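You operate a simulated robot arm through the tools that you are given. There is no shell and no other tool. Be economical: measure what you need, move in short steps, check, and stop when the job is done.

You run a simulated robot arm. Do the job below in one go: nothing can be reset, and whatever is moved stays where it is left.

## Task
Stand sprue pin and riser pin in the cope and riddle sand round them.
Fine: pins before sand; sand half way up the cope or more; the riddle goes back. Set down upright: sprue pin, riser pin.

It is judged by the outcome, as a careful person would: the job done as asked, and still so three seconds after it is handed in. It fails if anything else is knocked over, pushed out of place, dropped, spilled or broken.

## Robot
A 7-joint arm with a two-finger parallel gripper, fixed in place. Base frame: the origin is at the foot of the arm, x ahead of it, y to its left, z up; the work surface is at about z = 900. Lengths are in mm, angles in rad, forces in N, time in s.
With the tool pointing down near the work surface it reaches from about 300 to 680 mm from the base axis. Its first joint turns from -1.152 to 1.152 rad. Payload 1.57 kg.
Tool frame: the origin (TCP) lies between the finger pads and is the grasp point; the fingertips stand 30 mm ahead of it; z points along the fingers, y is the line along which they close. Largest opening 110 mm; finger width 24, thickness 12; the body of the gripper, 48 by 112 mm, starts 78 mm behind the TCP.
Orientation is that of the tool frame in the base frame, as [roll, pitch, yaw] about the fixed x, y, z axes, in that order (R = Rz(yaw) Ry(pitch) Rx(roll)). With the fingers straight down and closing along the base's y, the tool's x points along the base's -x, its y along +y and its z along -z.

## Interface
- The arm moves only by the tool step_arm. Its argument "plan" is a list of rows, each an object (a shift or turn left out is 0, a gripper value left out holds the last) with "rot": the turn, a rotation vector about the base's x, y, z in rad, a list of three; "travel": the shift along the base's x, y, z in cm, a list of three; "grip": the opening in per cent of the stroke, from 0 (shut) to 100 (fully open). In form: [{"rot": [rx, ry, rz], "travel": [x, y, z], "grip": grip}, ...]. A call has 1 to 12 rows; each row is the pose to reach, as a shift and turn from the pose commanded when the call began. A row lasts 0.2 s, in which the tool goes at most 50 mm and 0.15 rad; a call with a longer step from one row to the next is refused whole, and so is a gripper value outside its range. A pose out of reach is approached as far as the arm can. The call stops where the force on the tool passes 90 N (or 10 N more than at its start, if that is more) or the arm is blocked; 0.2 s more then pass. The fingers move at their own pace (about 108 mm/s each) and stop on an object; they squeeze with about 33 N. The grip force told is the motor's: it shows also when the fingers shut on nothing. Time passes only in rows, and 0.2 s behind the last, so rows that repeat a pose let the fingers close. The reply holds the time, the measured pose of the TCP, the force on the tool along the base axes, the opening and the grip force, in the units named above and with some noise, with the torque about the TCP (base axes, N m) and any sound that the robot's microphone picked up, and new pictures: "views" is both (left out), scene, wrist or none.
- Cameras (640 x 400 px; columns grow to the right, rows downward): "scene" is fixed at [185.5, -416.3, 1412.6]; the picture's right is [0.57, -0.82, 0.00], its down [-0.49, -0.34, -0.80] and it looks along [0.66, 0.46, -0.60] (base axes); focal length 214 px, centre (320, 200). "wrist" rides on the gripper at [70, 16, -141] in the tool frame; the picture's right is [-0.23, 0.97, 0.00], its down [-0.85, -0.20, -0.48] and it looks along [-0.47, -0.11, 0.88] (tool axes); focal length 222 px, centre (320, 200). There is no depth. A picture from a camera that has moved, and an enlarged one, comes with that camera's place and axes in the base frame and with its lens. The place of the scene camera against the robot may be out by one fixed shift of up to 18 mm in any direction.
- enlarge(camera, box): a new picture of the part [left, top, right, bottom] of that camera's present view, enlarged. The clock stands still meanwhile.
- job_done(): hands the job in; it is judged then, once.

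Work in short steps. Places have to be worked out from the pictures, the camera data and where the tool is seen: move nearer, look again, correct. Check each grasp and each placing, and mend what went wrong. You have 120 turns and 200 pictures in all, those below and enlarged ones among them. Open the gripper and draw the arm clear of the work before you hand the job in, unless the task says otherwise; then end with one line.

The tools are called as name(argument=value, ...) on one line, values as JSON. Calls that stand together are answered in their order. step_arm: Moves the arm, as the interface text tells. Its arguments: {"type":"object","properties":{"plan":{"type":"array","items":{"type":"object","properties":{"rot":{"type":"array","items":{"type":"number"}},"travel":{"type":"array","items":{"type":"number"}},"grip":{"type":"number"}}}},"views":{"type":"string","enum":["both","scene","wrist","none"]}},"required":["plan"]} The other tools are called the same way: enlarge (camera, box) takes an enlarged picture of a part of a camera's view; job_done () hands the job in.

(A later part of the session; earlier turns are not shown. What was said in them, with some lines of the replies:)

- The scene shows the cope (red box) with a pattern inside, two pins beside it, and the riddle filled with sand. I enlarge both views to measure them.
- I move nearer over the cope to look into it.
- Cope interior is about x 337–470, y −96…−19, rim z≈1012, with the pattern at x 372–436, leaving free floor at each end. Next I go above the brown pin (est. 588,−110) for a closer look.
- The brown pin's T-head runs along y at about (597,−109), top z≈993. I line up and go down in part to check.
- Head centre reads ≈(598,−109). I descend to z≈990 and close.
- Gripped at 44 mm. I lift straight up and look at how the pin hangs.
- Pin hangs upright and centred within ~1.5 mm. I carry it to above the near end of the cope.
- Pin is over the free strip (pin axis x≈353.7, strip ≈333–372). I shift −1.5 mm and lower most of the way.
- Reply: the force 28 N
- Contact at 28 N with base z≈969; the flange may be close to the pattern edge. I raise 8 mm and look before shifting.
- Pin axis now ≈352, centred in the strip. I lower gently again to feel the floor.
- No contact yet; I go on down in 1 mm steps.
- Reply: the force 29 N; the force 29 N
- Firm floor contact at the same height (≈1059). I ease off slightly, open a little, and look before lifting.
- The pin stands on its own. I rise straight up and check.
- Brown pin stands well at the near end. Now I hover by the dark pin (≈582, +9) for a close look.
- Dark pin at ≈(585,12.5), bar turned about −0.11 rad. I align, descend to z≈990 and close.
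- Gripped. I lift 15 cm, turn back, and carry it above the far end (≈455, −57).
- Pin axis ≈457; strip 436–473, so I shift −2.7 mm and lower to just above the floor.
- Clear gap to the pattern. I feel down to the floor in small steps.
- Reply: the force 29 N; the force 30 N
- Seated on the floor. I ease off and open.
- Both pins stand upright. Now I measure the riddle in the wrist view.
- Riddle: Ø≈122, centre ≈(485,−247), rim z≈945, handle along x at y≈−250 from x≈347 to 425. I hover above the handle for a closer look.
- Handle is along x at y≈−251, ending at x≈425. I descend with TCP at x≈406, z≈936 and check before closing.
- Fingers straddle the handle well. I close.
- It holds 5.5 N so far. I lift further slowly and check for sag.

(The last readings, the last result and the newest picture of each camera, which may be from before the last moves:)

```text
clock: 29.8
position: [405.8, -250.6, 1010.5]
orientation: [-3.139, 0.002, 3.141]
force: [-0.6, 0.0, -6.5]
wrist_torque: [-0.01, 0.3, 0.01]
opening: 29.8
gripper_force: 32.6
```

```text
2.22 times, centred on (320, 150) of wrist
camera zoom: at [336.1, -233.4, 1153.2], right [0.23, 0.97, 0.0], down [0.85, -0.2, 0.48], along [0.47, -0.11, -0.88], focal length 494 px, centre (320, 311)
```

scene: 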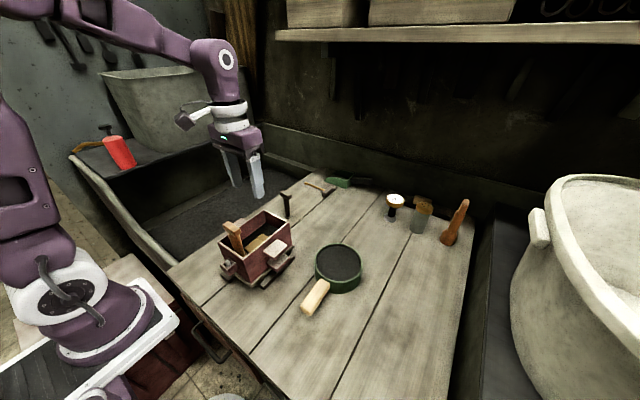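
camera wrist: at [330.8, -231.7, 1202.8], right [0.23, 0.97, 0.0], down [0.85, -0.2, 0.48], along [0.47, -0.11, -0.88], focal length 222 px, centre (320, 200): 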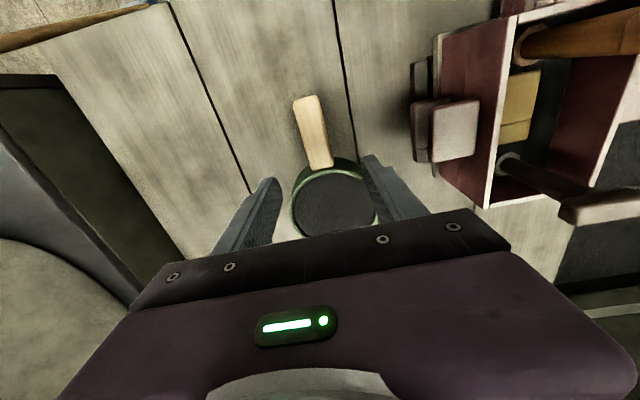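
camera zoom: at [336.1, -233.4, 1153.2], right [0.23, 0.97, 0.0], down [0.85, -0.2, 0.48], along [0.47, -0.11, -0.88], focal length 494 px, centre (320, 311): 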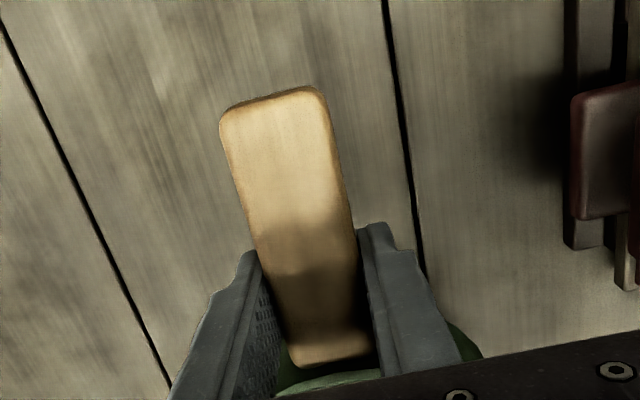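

Held level, about 6 N. I lift to z≈1131 and carry it gently toward the cope.

step_arm(plan=[{"travel": [0, 0, 2]}, {"travel": [0, 0, 4.5]}, {"travel": [0, 0, 7]}, {"travel": [0, 0, 9.5]}, {"travel": [0, 0, 11.5]}, {"travel": [0, 0, 12.5]}, {"travel": [0, 0, 12.5]}], views="none")

step_arm(plan=[{"travel": [-0.5, 1, 0]}, {"travel": [-1.5, 3, 0]}, {"travel": [-2.5, 5.5, 0]}, {"travel": [-3.5, 8, 0]}, {"travel": [-4.5, 10.5, 0]}, {"travel": [-5.5, 13, 0]}, {"travel": [-6.5, 15.5, 0]}, {"travel": [-7.4, 17.5, 0]}, {"travel": [-8, 18.8, 0]}, {"travel": [-8.2, 19.2, 0]}, {"travel": [-8.2, 19.2, 0]}], views="both")

enlarge(camera="scene", box=[190, 160, 330, 300])

```text
clock: 31.4
position: [407.0, -250.5, 1135.9]
orientation: [-3.141, 0.001, 3.14]
force: [0.7, 0.0, -6.6]
wrist_torque: [-0.01, 0.32, -0.02]
opening: 29.9
gripper_force: 33.1
```

```text
clock: 33.8
position: [323.6, -59.0, 1135.5]
orientation: [-3.137, 0.002, 3.141]
force: [0.0, -0.5, -6.1]
wrist_torque: [-0.02, 0.33, 0.0]
opening: 30.0
gripper_force: 33.1
camera wrist: at [253.8, -40.6, 1278.2], right [0.23, 0.97, 0.0], down [0.85, -0.2, 0.48], along [0.47, -0.11, -0.88], focal length 222 px, centre (320, 200)
```

scene: 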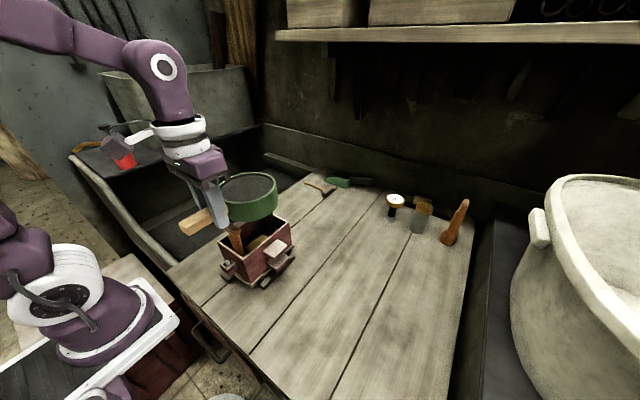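
wrist: 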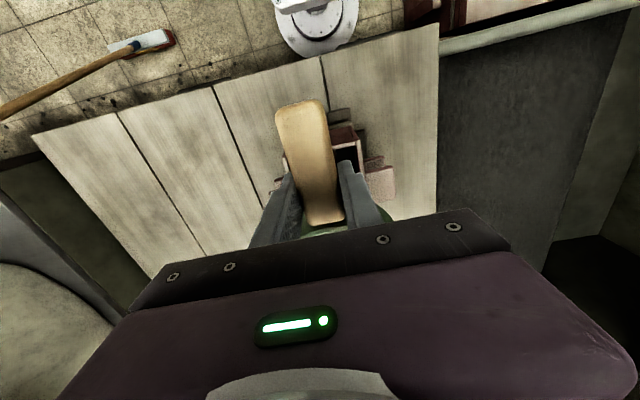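

```text
2.86 times, centred on (260, 230) of scene
camera zoom: at [185.6, -416.3, 1412.6], right [0.57, -0.82, 0.0], down [-0.49, -0.34, -0.8], along [0.66, 0.46, -0.6], focal length 613 px, centre (491, 114)
```

zoom: 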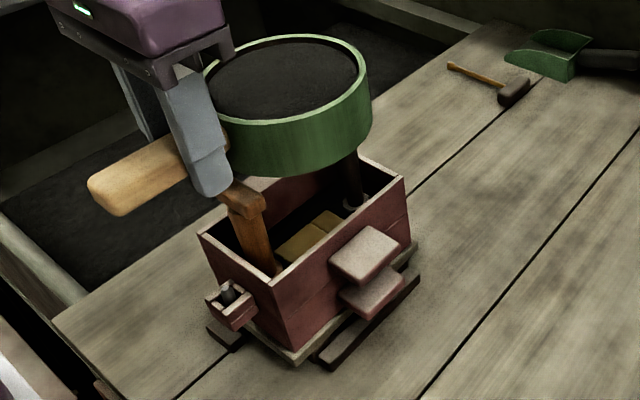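

The riddle is centred over the cope. I lower 2 cm and do a short, small test shake along x to see how the sand behaves.

step_arm(plan=[{"travel": [0.3, 0, -1]}, {"travel": [0.3, 0, -2]}, {"travel": [0.3, 0, -2]}, {"travel": [0.8, 0, -2]}, {"travel": [-0.2, 0, -2]}, {"travel": [0.8, 0, -2]}, {"travel": [-0.2, 0, -2]}, {"travel": [0.3, 0, -2]}, {"travel": [0.3, 0, -2]}], views="none")

enlarge(camera="scene", box=[190, 160, 330, 300])

```text
clock: 35.8
position: [327.2, -59.1, 1116.3]
orientation: [-3.141, 0.003, 3.141]
force: [-0.6, -0.3, -6.1]
wrist_torque: [0.01, 0.3, -0.03]
opening: 29.7
gripper_force: 33.5
```

```text
2.86 times, centred on (260, 230) of scene
camera zoom: at [185.6, -416.3, 1412.6], right [0.57, -0.82, 0.0], down [-0.49, -0.34, -0.8], along [0.66, 0.46, -0.6], focal length 613 px, centre (491, 114)
```

zoom: 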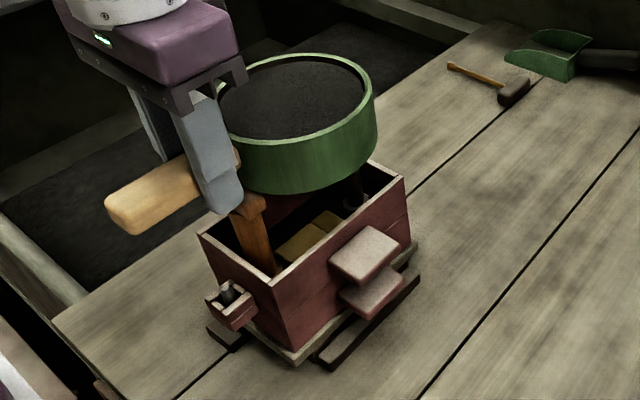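

No sand fell from that. I shake more vigorously, ±12 mm along x.

step_arm(plan=[{"travel": [1.2, 0, 0]}, {"travel": [-1.2, 0, 0]}, {"travel": [1.2, 0, 0]}, {"travel": [-1.2, 0, 0]}, {"travel": [1.2, 0, 0]}, {"travel": [-1.2, 0, 0]}, {"travel": [0, 0, 0]}], views="none")

enlarge(camera="scene", box=[190, 160, 330, 300])

```text
clock: 37.4
position: [327.4, -57.6, 1115.7]
orientation: [-3.14, 0.002, -3.141]
force: [1.3, 0.7, -6.2]
wrist_torque: [0.01, 0.29, -0.04]
opening: 29.9
gripper_force: 33.0
```

```text
2.86 times, centred on (260, 230) of scene
camera zoom: at [185.5, -416.3, 1412.6], right [0.57, -0.82, 0.0], down [-0.49, -0.34, -0.8], along [0.66, 0.46, -0.6], focal length 613 px, centre (491, 114)
```

zoom: 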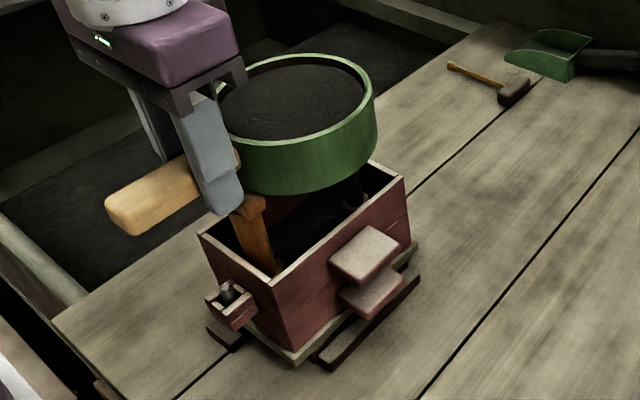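

Sand falls: the pattern is already covered and no spill is visible. I keep shaking.

step_arm(plan=[{"travel": [1.2, 0, 0]}, {"travel": [-1.2, 0, 0]}, {"travel": [1.2, 0, 0]}, {"travel": [-1.2, 0, 0]}, {"travel": [1.2, 0, 0]}, {"travel": [-1.2, 0, 0]}, {"travel": [1.2, 0, 0]}, {"travel": [-1.2, 0, 0]}, {"travel": [0, 0, 0]}], views="none")

enlarge(camera="scene", box=[190, 160, 330, 300])

```text
clock: 39.4
position: [327.1, -58.4, 1116.0]
orientation: [-3.14, 0.002, -3.141]
force: [0.7, -1.0, -4.9]
wrist_torque: [0.0, 0.27, -0.01]
opening: 29.7
gripper_force: 32.7
```

```text
2.86 times, centred on (260, 230) of scene
camera zoom: at [185.5, -416.3, 1412.6], right [0.57, -0.82, 0.0], down [-0.49, -0.34, -0.8], along [0.66, 0.46, -0.6], focal length 613 px, centre (491, 114)
```

zoom: 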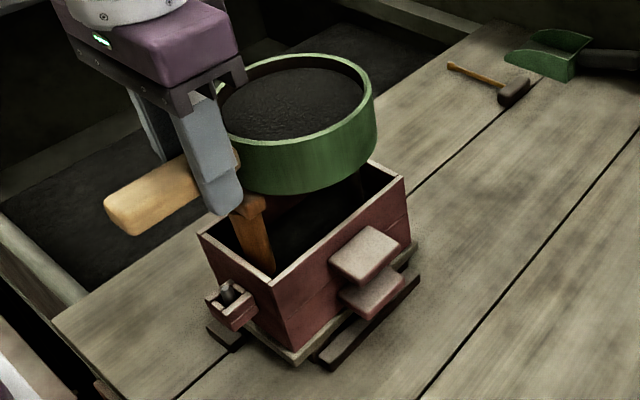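

Riddle level is dropping and the cope filling cleanly. Another round.

step_arm(plan=[{"travel": [1.2, 0, 0]}, {"travel": [-1.2, 0, 0]}, {"travel": [1.2, 0, 0]}, {"travel": [-1.2, 0, 0]}, {"travel": [1.2, 0, 0]}, {"travel": [-1.2, 0, 0]}, {"travel": [1.2, 0, 0]}, {"travel": [-1.2, 0, 0]}, {"travel": [1.2, 0, 0]}, {"travel": [-1.2, 0, 0]}, {"travel": [0, 0, 0]}], views="none")

enlarge(camera="scene", box=[190, 160, 330, 300])

```text
clock: 41.8
position: [327.0, -60.3, 1115.7]
orientation: [-3.139, 0.003, -3.141]
force: [0.8, -1.0, -5.1]
wrist_torque: [0.02, 0.25, 0.0]
opening: 29.8
gripper_force: 32.8
```

```text
2.86 times, centred on (260, 230) of scene
camera zoom: at [185.5, -416.3, 1412.6], right [0.57, -0.82, 0.0], down [-0.49, -0.34, -0.8], along [0.66, 0.46, -0.6], focal length 613 px, centre (491, 114)
```

zoom: 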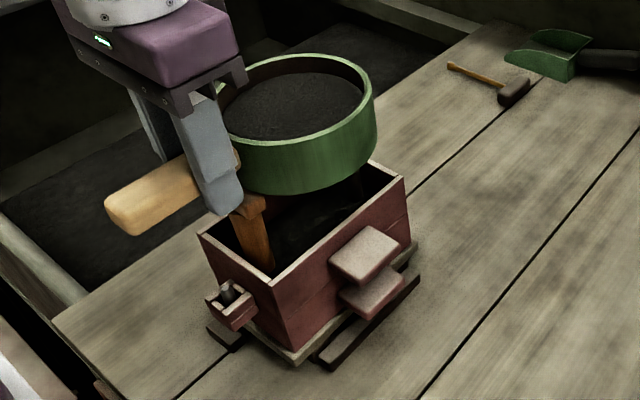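

Continuing; the riddle is roughly half emptied and the table stays clean.

step_arm(plan=[{"travel": [1.2, 0, 0]}, {"travel": [-1.2, 0, 0]}, {"travel": [1.2, 0, 0]}, {"travel": [-1.2, 0, 0]}, {"travel": [1.2, 0, 0]}, {"travel": [-1.2, 0, 0]}, {"travel": [1.2, 0, 0]}, {"travel": [-1.2, 0, 0]}, {"travel": [1.2, 0, 0]}, {"travel": [-1.2, 0, 0]}, {"travel": [1.2, 0, 0]}, {"travel": [0, 0, 0]}], views="none")

enlarge(camera="scene", box=[190, 160, 330, 300])

```text
clock: 44.4
position: [327.4, -59.8, 1115.7]
orientation: [-3.14, 0.004, -3.141]
force: [-0.8, 1.1, -4.3]
wrist_torque: [-0.01, 0.21, -0.02]
opening: 30.0
gripper_force: 33.2
```

```text
2.86 times, centred on (260, 230) of scene
camera zoom: at [185.5, -416.3, 1412.6], right [0.57, -0.82, 0.0], down [-0.49, -0.34, -0.8], along [0.66, 0.46, -0.6], focal length 613 px, centre (491, 114)
```

zoom: 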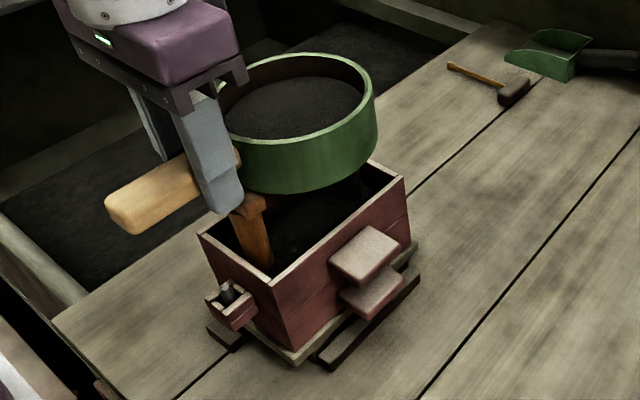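

By weight about 190 g has fallen. I keep going, several rounds.

step_arm(plan=[{"travel": [1.2, 0, 0]}, {"travel": [-1.2, 0, 0]}, {"travel": [1.2, 0, 0]}, {"travel": [-1.2, 0, 0]}, {"travel": [1.2, 0, 0]}, {"travel": [-1.2, 0, 0]}, {"travel": [1.2, 0, 0]}, {"travel": [-1.2, 0, 0]}, {"travel": [1.2, 0, 0]}, {"travel": [-1.2, 0, 0]}, {"travel": [1.2, 0, 0]}, {"travel": [0, 0, 0]}], views="none")

step_arm(plan=[{"travel": [1.2, 0, 0]}, {"travel": [-1.2, 0, 0]}, {"travel": [1.2, 0, 0]}, {"travel": [-1.2, 0, 0]}, {"travel": [1.2, 0, 0]}, {"travel": [-1.2, 0, 0]}, {"travel": [1.2, 0, 0]}, {"travel": [-1.2, 0, 0]}, {"travel": [1.2, 0, 0]}, {"travel": [-1.2, 0, 0]}, {"travel": [1.2, 0, 0]}, {"travel": [0, 0, 0]}], views="none")

enlarge(camera="scene", box=[190, 160, 330, 300])

```text
clock: 47.0
position: [327.0, -59.3, 1115.9]
orientation: [-3.14, 0.001, 3.141]
force: [-0.4, 0.0, -4.3]
wrist_torque: [-0.03, 0.24, 0.01]
opening: 29.9
gripper_force: 32.5
```

```text
clock: 49.6
position: [326.8, -59.9, 1116.1]
orientation: [-3.139, 0.002, -3.141]
force: [-0.7, 0.2, -3.4]
wrist_torque: [0.01, 0.17, 0.01]
opening: 29.8
gripper_force: 33.0
```

```text
2.86 times, centred on (260, 230) of scene
camera zoom: at [185.5, -416.3, 1412.6], right [0.57, -0.82, 0.0], down [-0.49, -0.34, -0.8], along [0.66, 0.46, -0.6], focal length 613 px, centre (491, 114)
```

zoom: 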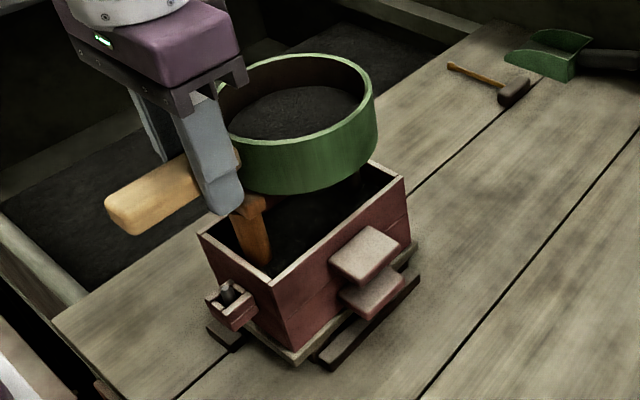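

Level in the cope is rising round the pins, with sand still in the riddle. More rounds.

step_arm(plan=[{"travel": [1.2, 0, 0]}, {"travel": [-1.2, 0, 0]}, {"travel": [1.2, 0, 0]}, {"travel": [-1.2, 0, 0]}, {"travel": [1.2, 0, 0]}, {"travel": [-1.2, 0, 0]}, {"travel": [1.2, 0, 0]}, {"travel": [-1.2, 0, 0]}, {"travel": [1.2, 0, 0]}, {"travel": [-1.2, 0, 0]}, {"travel": [1.2, 0, 0]}, {"travel": [0, 0, 0]}], views="none")

step_arm(plan=[{"travel": [1.2, 0, 0]}, {"travel": [-1.2, 0, 0]}, {"travel": [1.2, 0, 0]}, {"travel": [-1.2, 0, 0]}, {"travel": [1.2, 0, 0]}, {"travel": [-1.2, 0, 0]}, {"travel": [1.2, 0, 0]}, {"travel": [-1.2, 0, 0]}, {"travel": [1.2, 0, 0]}, {"travel": [-1.2, 0, 0]}, {"travel": [1.2, 0, 0]}, {"travel": [0, 0, 0]}], views="none")

enlarge(camera="scene", box=[190, 160, 330, 300])

```text
clock: 52.2
position: [326.9, -59.2, 1116.9]
orientation: [-3.139, 0.002, 3.14]
force: [-0.5, -0.3, -3.3]
wrist_torque: [-0.02, 0.15, -0.02]
opening: 29.8
gripper_force: 33.2
```

```text
clock: 54.8
position: [326.9, -58.7, 1116.2]
orientation: [-3.14, 0.002, 3.142]
force: [0.2, -0.5, -2.5]
wrist_torque: [0.01, 0.16, -0.01]
opening: 29.7
gripper_force: 32.9
```

```text
2.86 times, centred on (260, 230) of scene
camera zoom: at [185.5, -416.3, 1412.6], right [0.57, -0.82, 0.0], down [-0.49, -0.34, -0.8], along [0.66, 0.46, -0.6], focal length 613 px, centre (491, 114)
```

zoom: 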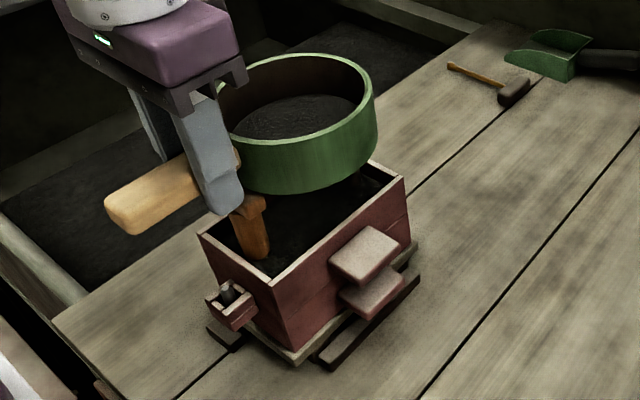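

Level is clearly well up. Two more rounds to be safe and to leave less sand in the riddle.

step_arm(plan=[{"travel": [1.2, 0, 0]}, {"travel": [-1.2, 0, 0]}, {"travel": [1.2, 0, 0]}, {"travel": [-1.2, 0, 0]}, {"travel": [1.2, 0, 0]}, {"travel": [-1.2, 0, 0]}, {"travel": [1.2, 0, 0]}, {"travel": [-1.2, 0, 0]}, {"travel": [1.2, 0, 0]}, {"travel": [-1.2, 0, 0]}, {"travel": [1.2, 0, 0]}, {"travel": [0, 0, 0]}], views="none")

step_arm(plan=[{"travel": [1.2, 0, 0]}, {"travel": [-1.2, 0, 0]}, {"travel": [1.2, 0, 0]}, {"travel": [-1.2, 0, 0]}, {"travel": [1.2, 0, 0]}, {"travel": [-1.2, 0, 0]}, {"travel": [1.2, 0, 0]}, {"travel": [-1.2, 0, 0]}, {"travel": [1.2, 0, 0]}, {"travel": [-1.2, 0, 0]}, {"travel": [1.2, 0, 0]}, {"travel": [0, 0, 0]}], views="none")

enlarge(camera="scene", box=[190, 160, 330, 300])

```text
clock: 57.4
position: [327.0, -59.5, 1115.7]
orientation: [-3.14, 0.003, 3.14]
force: [0.2, -0.2, -2.7]
wrist_torque: [-0.04, 0.06, 0.01]
opening: 29.7
gripper_force: 32.7
```

```text
clock: 60.0
position: [327.3, -58.8, 1115.8]
orientation: [-3.14, 0.001, 3.14]
force: [-0.5, 0.1, -2.2]
wrist_torque: [0.0, 0.14, 0.0]
opening: 29.8
gripper_force: 33.2
```

```text
2.86 times, centred on (260, 230) of scene
camera zoom: at [185.5, -416.3, 1412.6], right [0.57, -0.82, 0.0], down [-0.49, -0.34, -0.8], along [0.66, 0.46, -0.6], focal length 613 px, centre (491, 114)
```

zoom: 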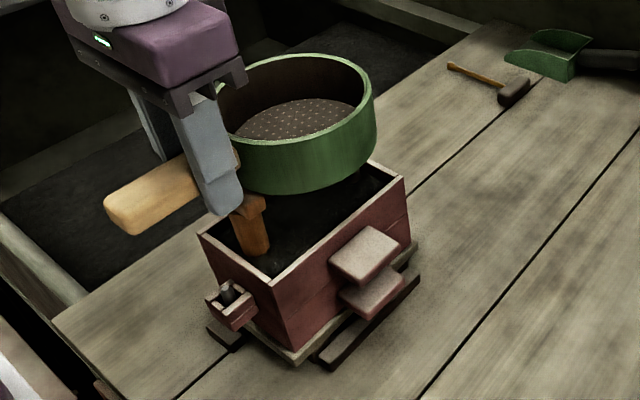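

The riddle is empty (mesh visible). I lift it and carry it back to where it stood.

step_arm(plan=[{"travel": [0, 0, 1]}, {"travel": [0, 0, 2.5]}, {"travel": [1, -2.5, 2.5]}, {"travel": [2.4, -6, 2.5]}, {"travel": [4, -9.8, 2.5]}, {"travel": [5.6, -13.6, 2.5]}, {"travel": [7, -17, 2.5]}, {"travel": [7.9, -19.2, 2.5]}, {"travel": [7.9, -19.2, 2.5]}], views="scene")

enlarge(camera="scene", box=[200, 180, 310, 290])

```text
clock: 62.0
position: [405.4, -250.2, 1140.7]
orientation: [-3.14, 0.002, 3.14]
force: [0.3, -0.8, -2.4]
wrist_torque: [-0.01, 0.08, 0.01]
opening: 29.8
gripper_force: 33.4
```

scene: 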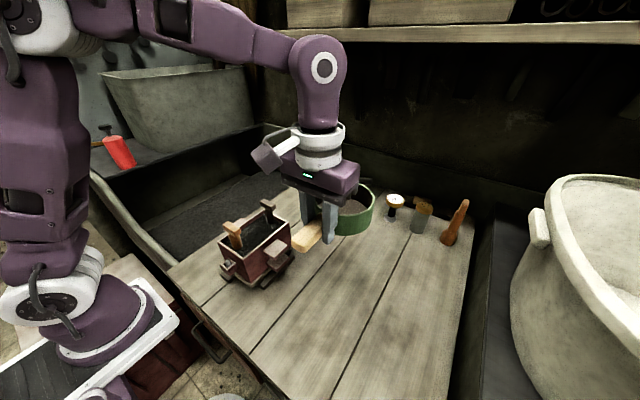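

```text
3.64 times, centred on (255, 235) of scene
camera zoom: at [185.5, -416.4, 1412.6], right [0.57, -0.82, 0.0], down [-0.49, -0.34, -0.8], along [0.66, 0.46, -0.6], focal length 780 px, centre (556, 73)
```

zoom: 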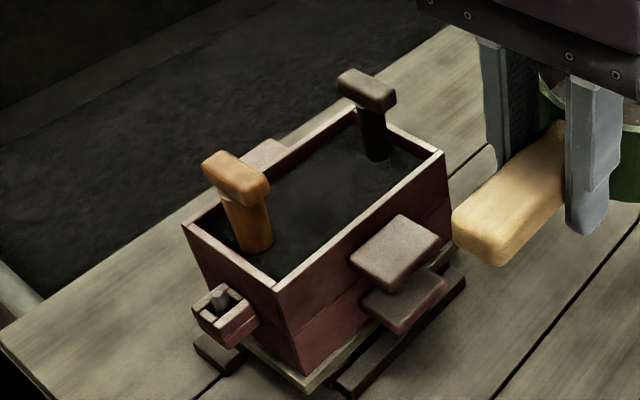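

Sand is well over half up, pins upright, nothing spilled. I lower the riddle to just above the table.

step_arm(plan=[{"travel": [0, 0, -3]}, {"travel": [0, 0, -7]}, {"travel": [0, 0, -11]}, {"travel": [0, 0, -15]}, {"travel": [0, 0, -18]}, {"travel": [0, 0, -19.6]}, {"travel": [0, 0, -20]}, {"travel": [0, 0, -20]}], views="none")

step_arm(plan=[{"travel": [0, 0, -0.2]}, {"travel": [0, 0, -0.45]}, {"travel": [0, 0, -0.45]}], views="none")

enlarge(camera="scene", box=[270, 200, 380, 330])

```text
clock: 63.8
position: [404.6, -250.7, 941.2]
orientation: [-3.141, 0.001, 3.141]
force: [-0.2, 0.8, -1.9]
wrist_torque: [-0.04, 0.12, 0.0]
opening: 29.8
gripper_force: 32.5
```

```text
clock: 64.6
position: [404.7, -250.9, 937.2]
orientation: [-3.139, 0.001, -3.141]
force: [-0.4, 0.5, -2.1]
wrist_torque: [-0.02, 0.08, -0.01]
opening: 29.9
gripper_force: 33.3
```

```text
3.08 times, centred on (325, 265) of scene
camera zoom: at [185.5, -416.3, 1412.6], right [0.57, -0.82, 0.0], down [-0.49, -0.34, -0.8], along [0.66, 0.46, -0.6], focal length 660 px, centre (305, 0)
```

zoom: 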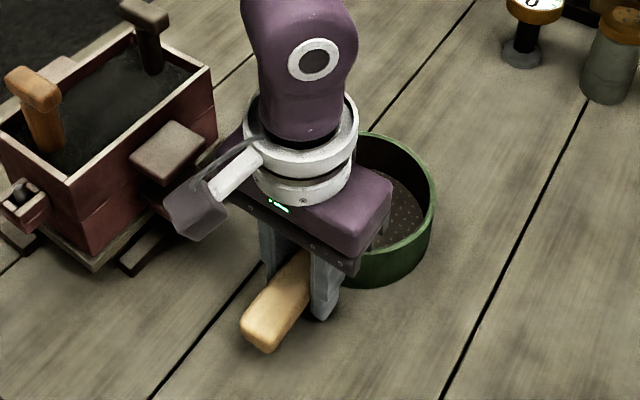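

Nearly down, no contact yet; I feel on in 1 mm steps.

step_arm(plan=[{"travel": [0, 0, -0.1]}, {"travel": [0, 0, -0.1]}], views="none")

step_arm(plan=[{"travel": [0, 0, -0.1]}, {"travel": [0, 0, -0.1]}], views="none")

```text
clock: 65.2
position: [406.0, -250.5, 935.5]
orientation: [-3.141, 0.003, -3.142]
force: [-1.4, 0.1, 3.8]
wrist_torque: [0.16, -0.72, 0.1]
opening: 29.8
gripper_force: 33.1
```

```text
clock: 65.8
position: [405.9, -250.9, 934.2]
orientation: [-3.137, 0.004, 3.142]
force: [-2.5, 2.1, 14.7]
wrist_torque: [0.14, -0.81, -0.01]
opening: 29.8
gripper_force: 33.2
```

It is on the table. I open, then rise clear.

step_arm(plan=[{"travel": [0, 0, 0.1]}, {"travel": [0, 0, 0.1], "grip": 40}, {"travel": [0, 0, 0.1], "grip": 60}, {"travel": [0, 0, 0.1], "grip": 60}, {"travel": [0, 0, 4]}, {"travel": [0, 0, 8]}, {"travel": [0, 0, 12]}, {"travel": [0, 0, 16]}, {"travel": [0, 0, 20]}, {"travel": [-2, 0, 24]}], views="both")

enlarge(camera="scene", box=[200, 180, 400, 330])

```text
clock: 68.0
position: [387.0, -250.5, 1174.9]
orientation: [-3.139, 0.0, 3.14]
force: [0.0, 0.3, -0.4]
wrist_torque: [0.0, 0.01, 0.0]
opening: 66.0
gripper_force: 0.0
camera wrist: at [316.4, -232.4, 1316.8], right [0.23, 0.97, 0.0], down [0.85, -0.2, 0.48], along [0.47, -0.11, -0.88], focal length 222 px, centre (320, 200)
```

scene: 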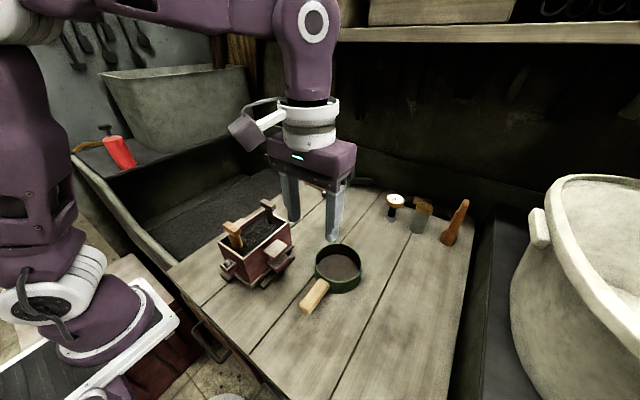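
wrist: 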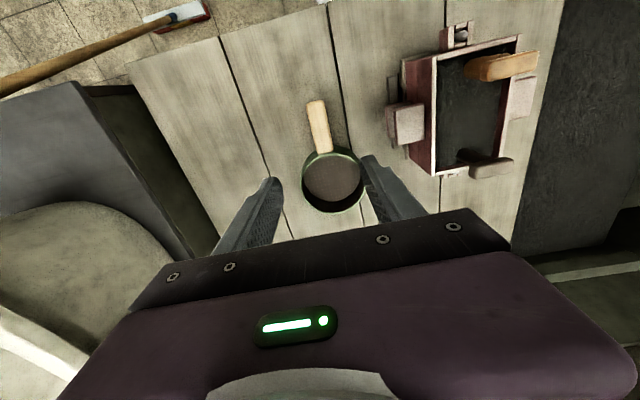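

```text
2.67 times, centred on (300, 255) of scene
camera zoom: at [185.5, -416.3, 1412.6], right [0.57, -0.82, 0.0], down [-0.49, -0.34, -0.8], along [0.66, 0.46, -0.6], focal length 572 px, centre (373, 53)
```

zoom: 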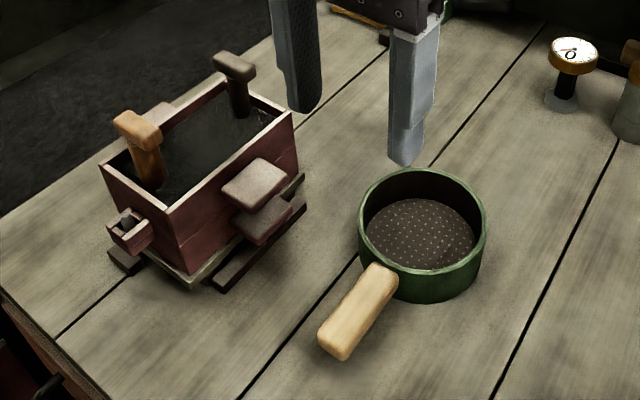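

The riddle is back in its place and empty, the pins are upright, and sand stands well over half way up the cope. Nothing is spilled and the arm is clear, so I hand in.

job_done()

```text
The job is handed in.
```

I stood the sprue pin and riser pin upright in the cope, riddled sand well over half way up round them, and put the riddle back empty where it stood. I saw no spilled sand in the last pictures.
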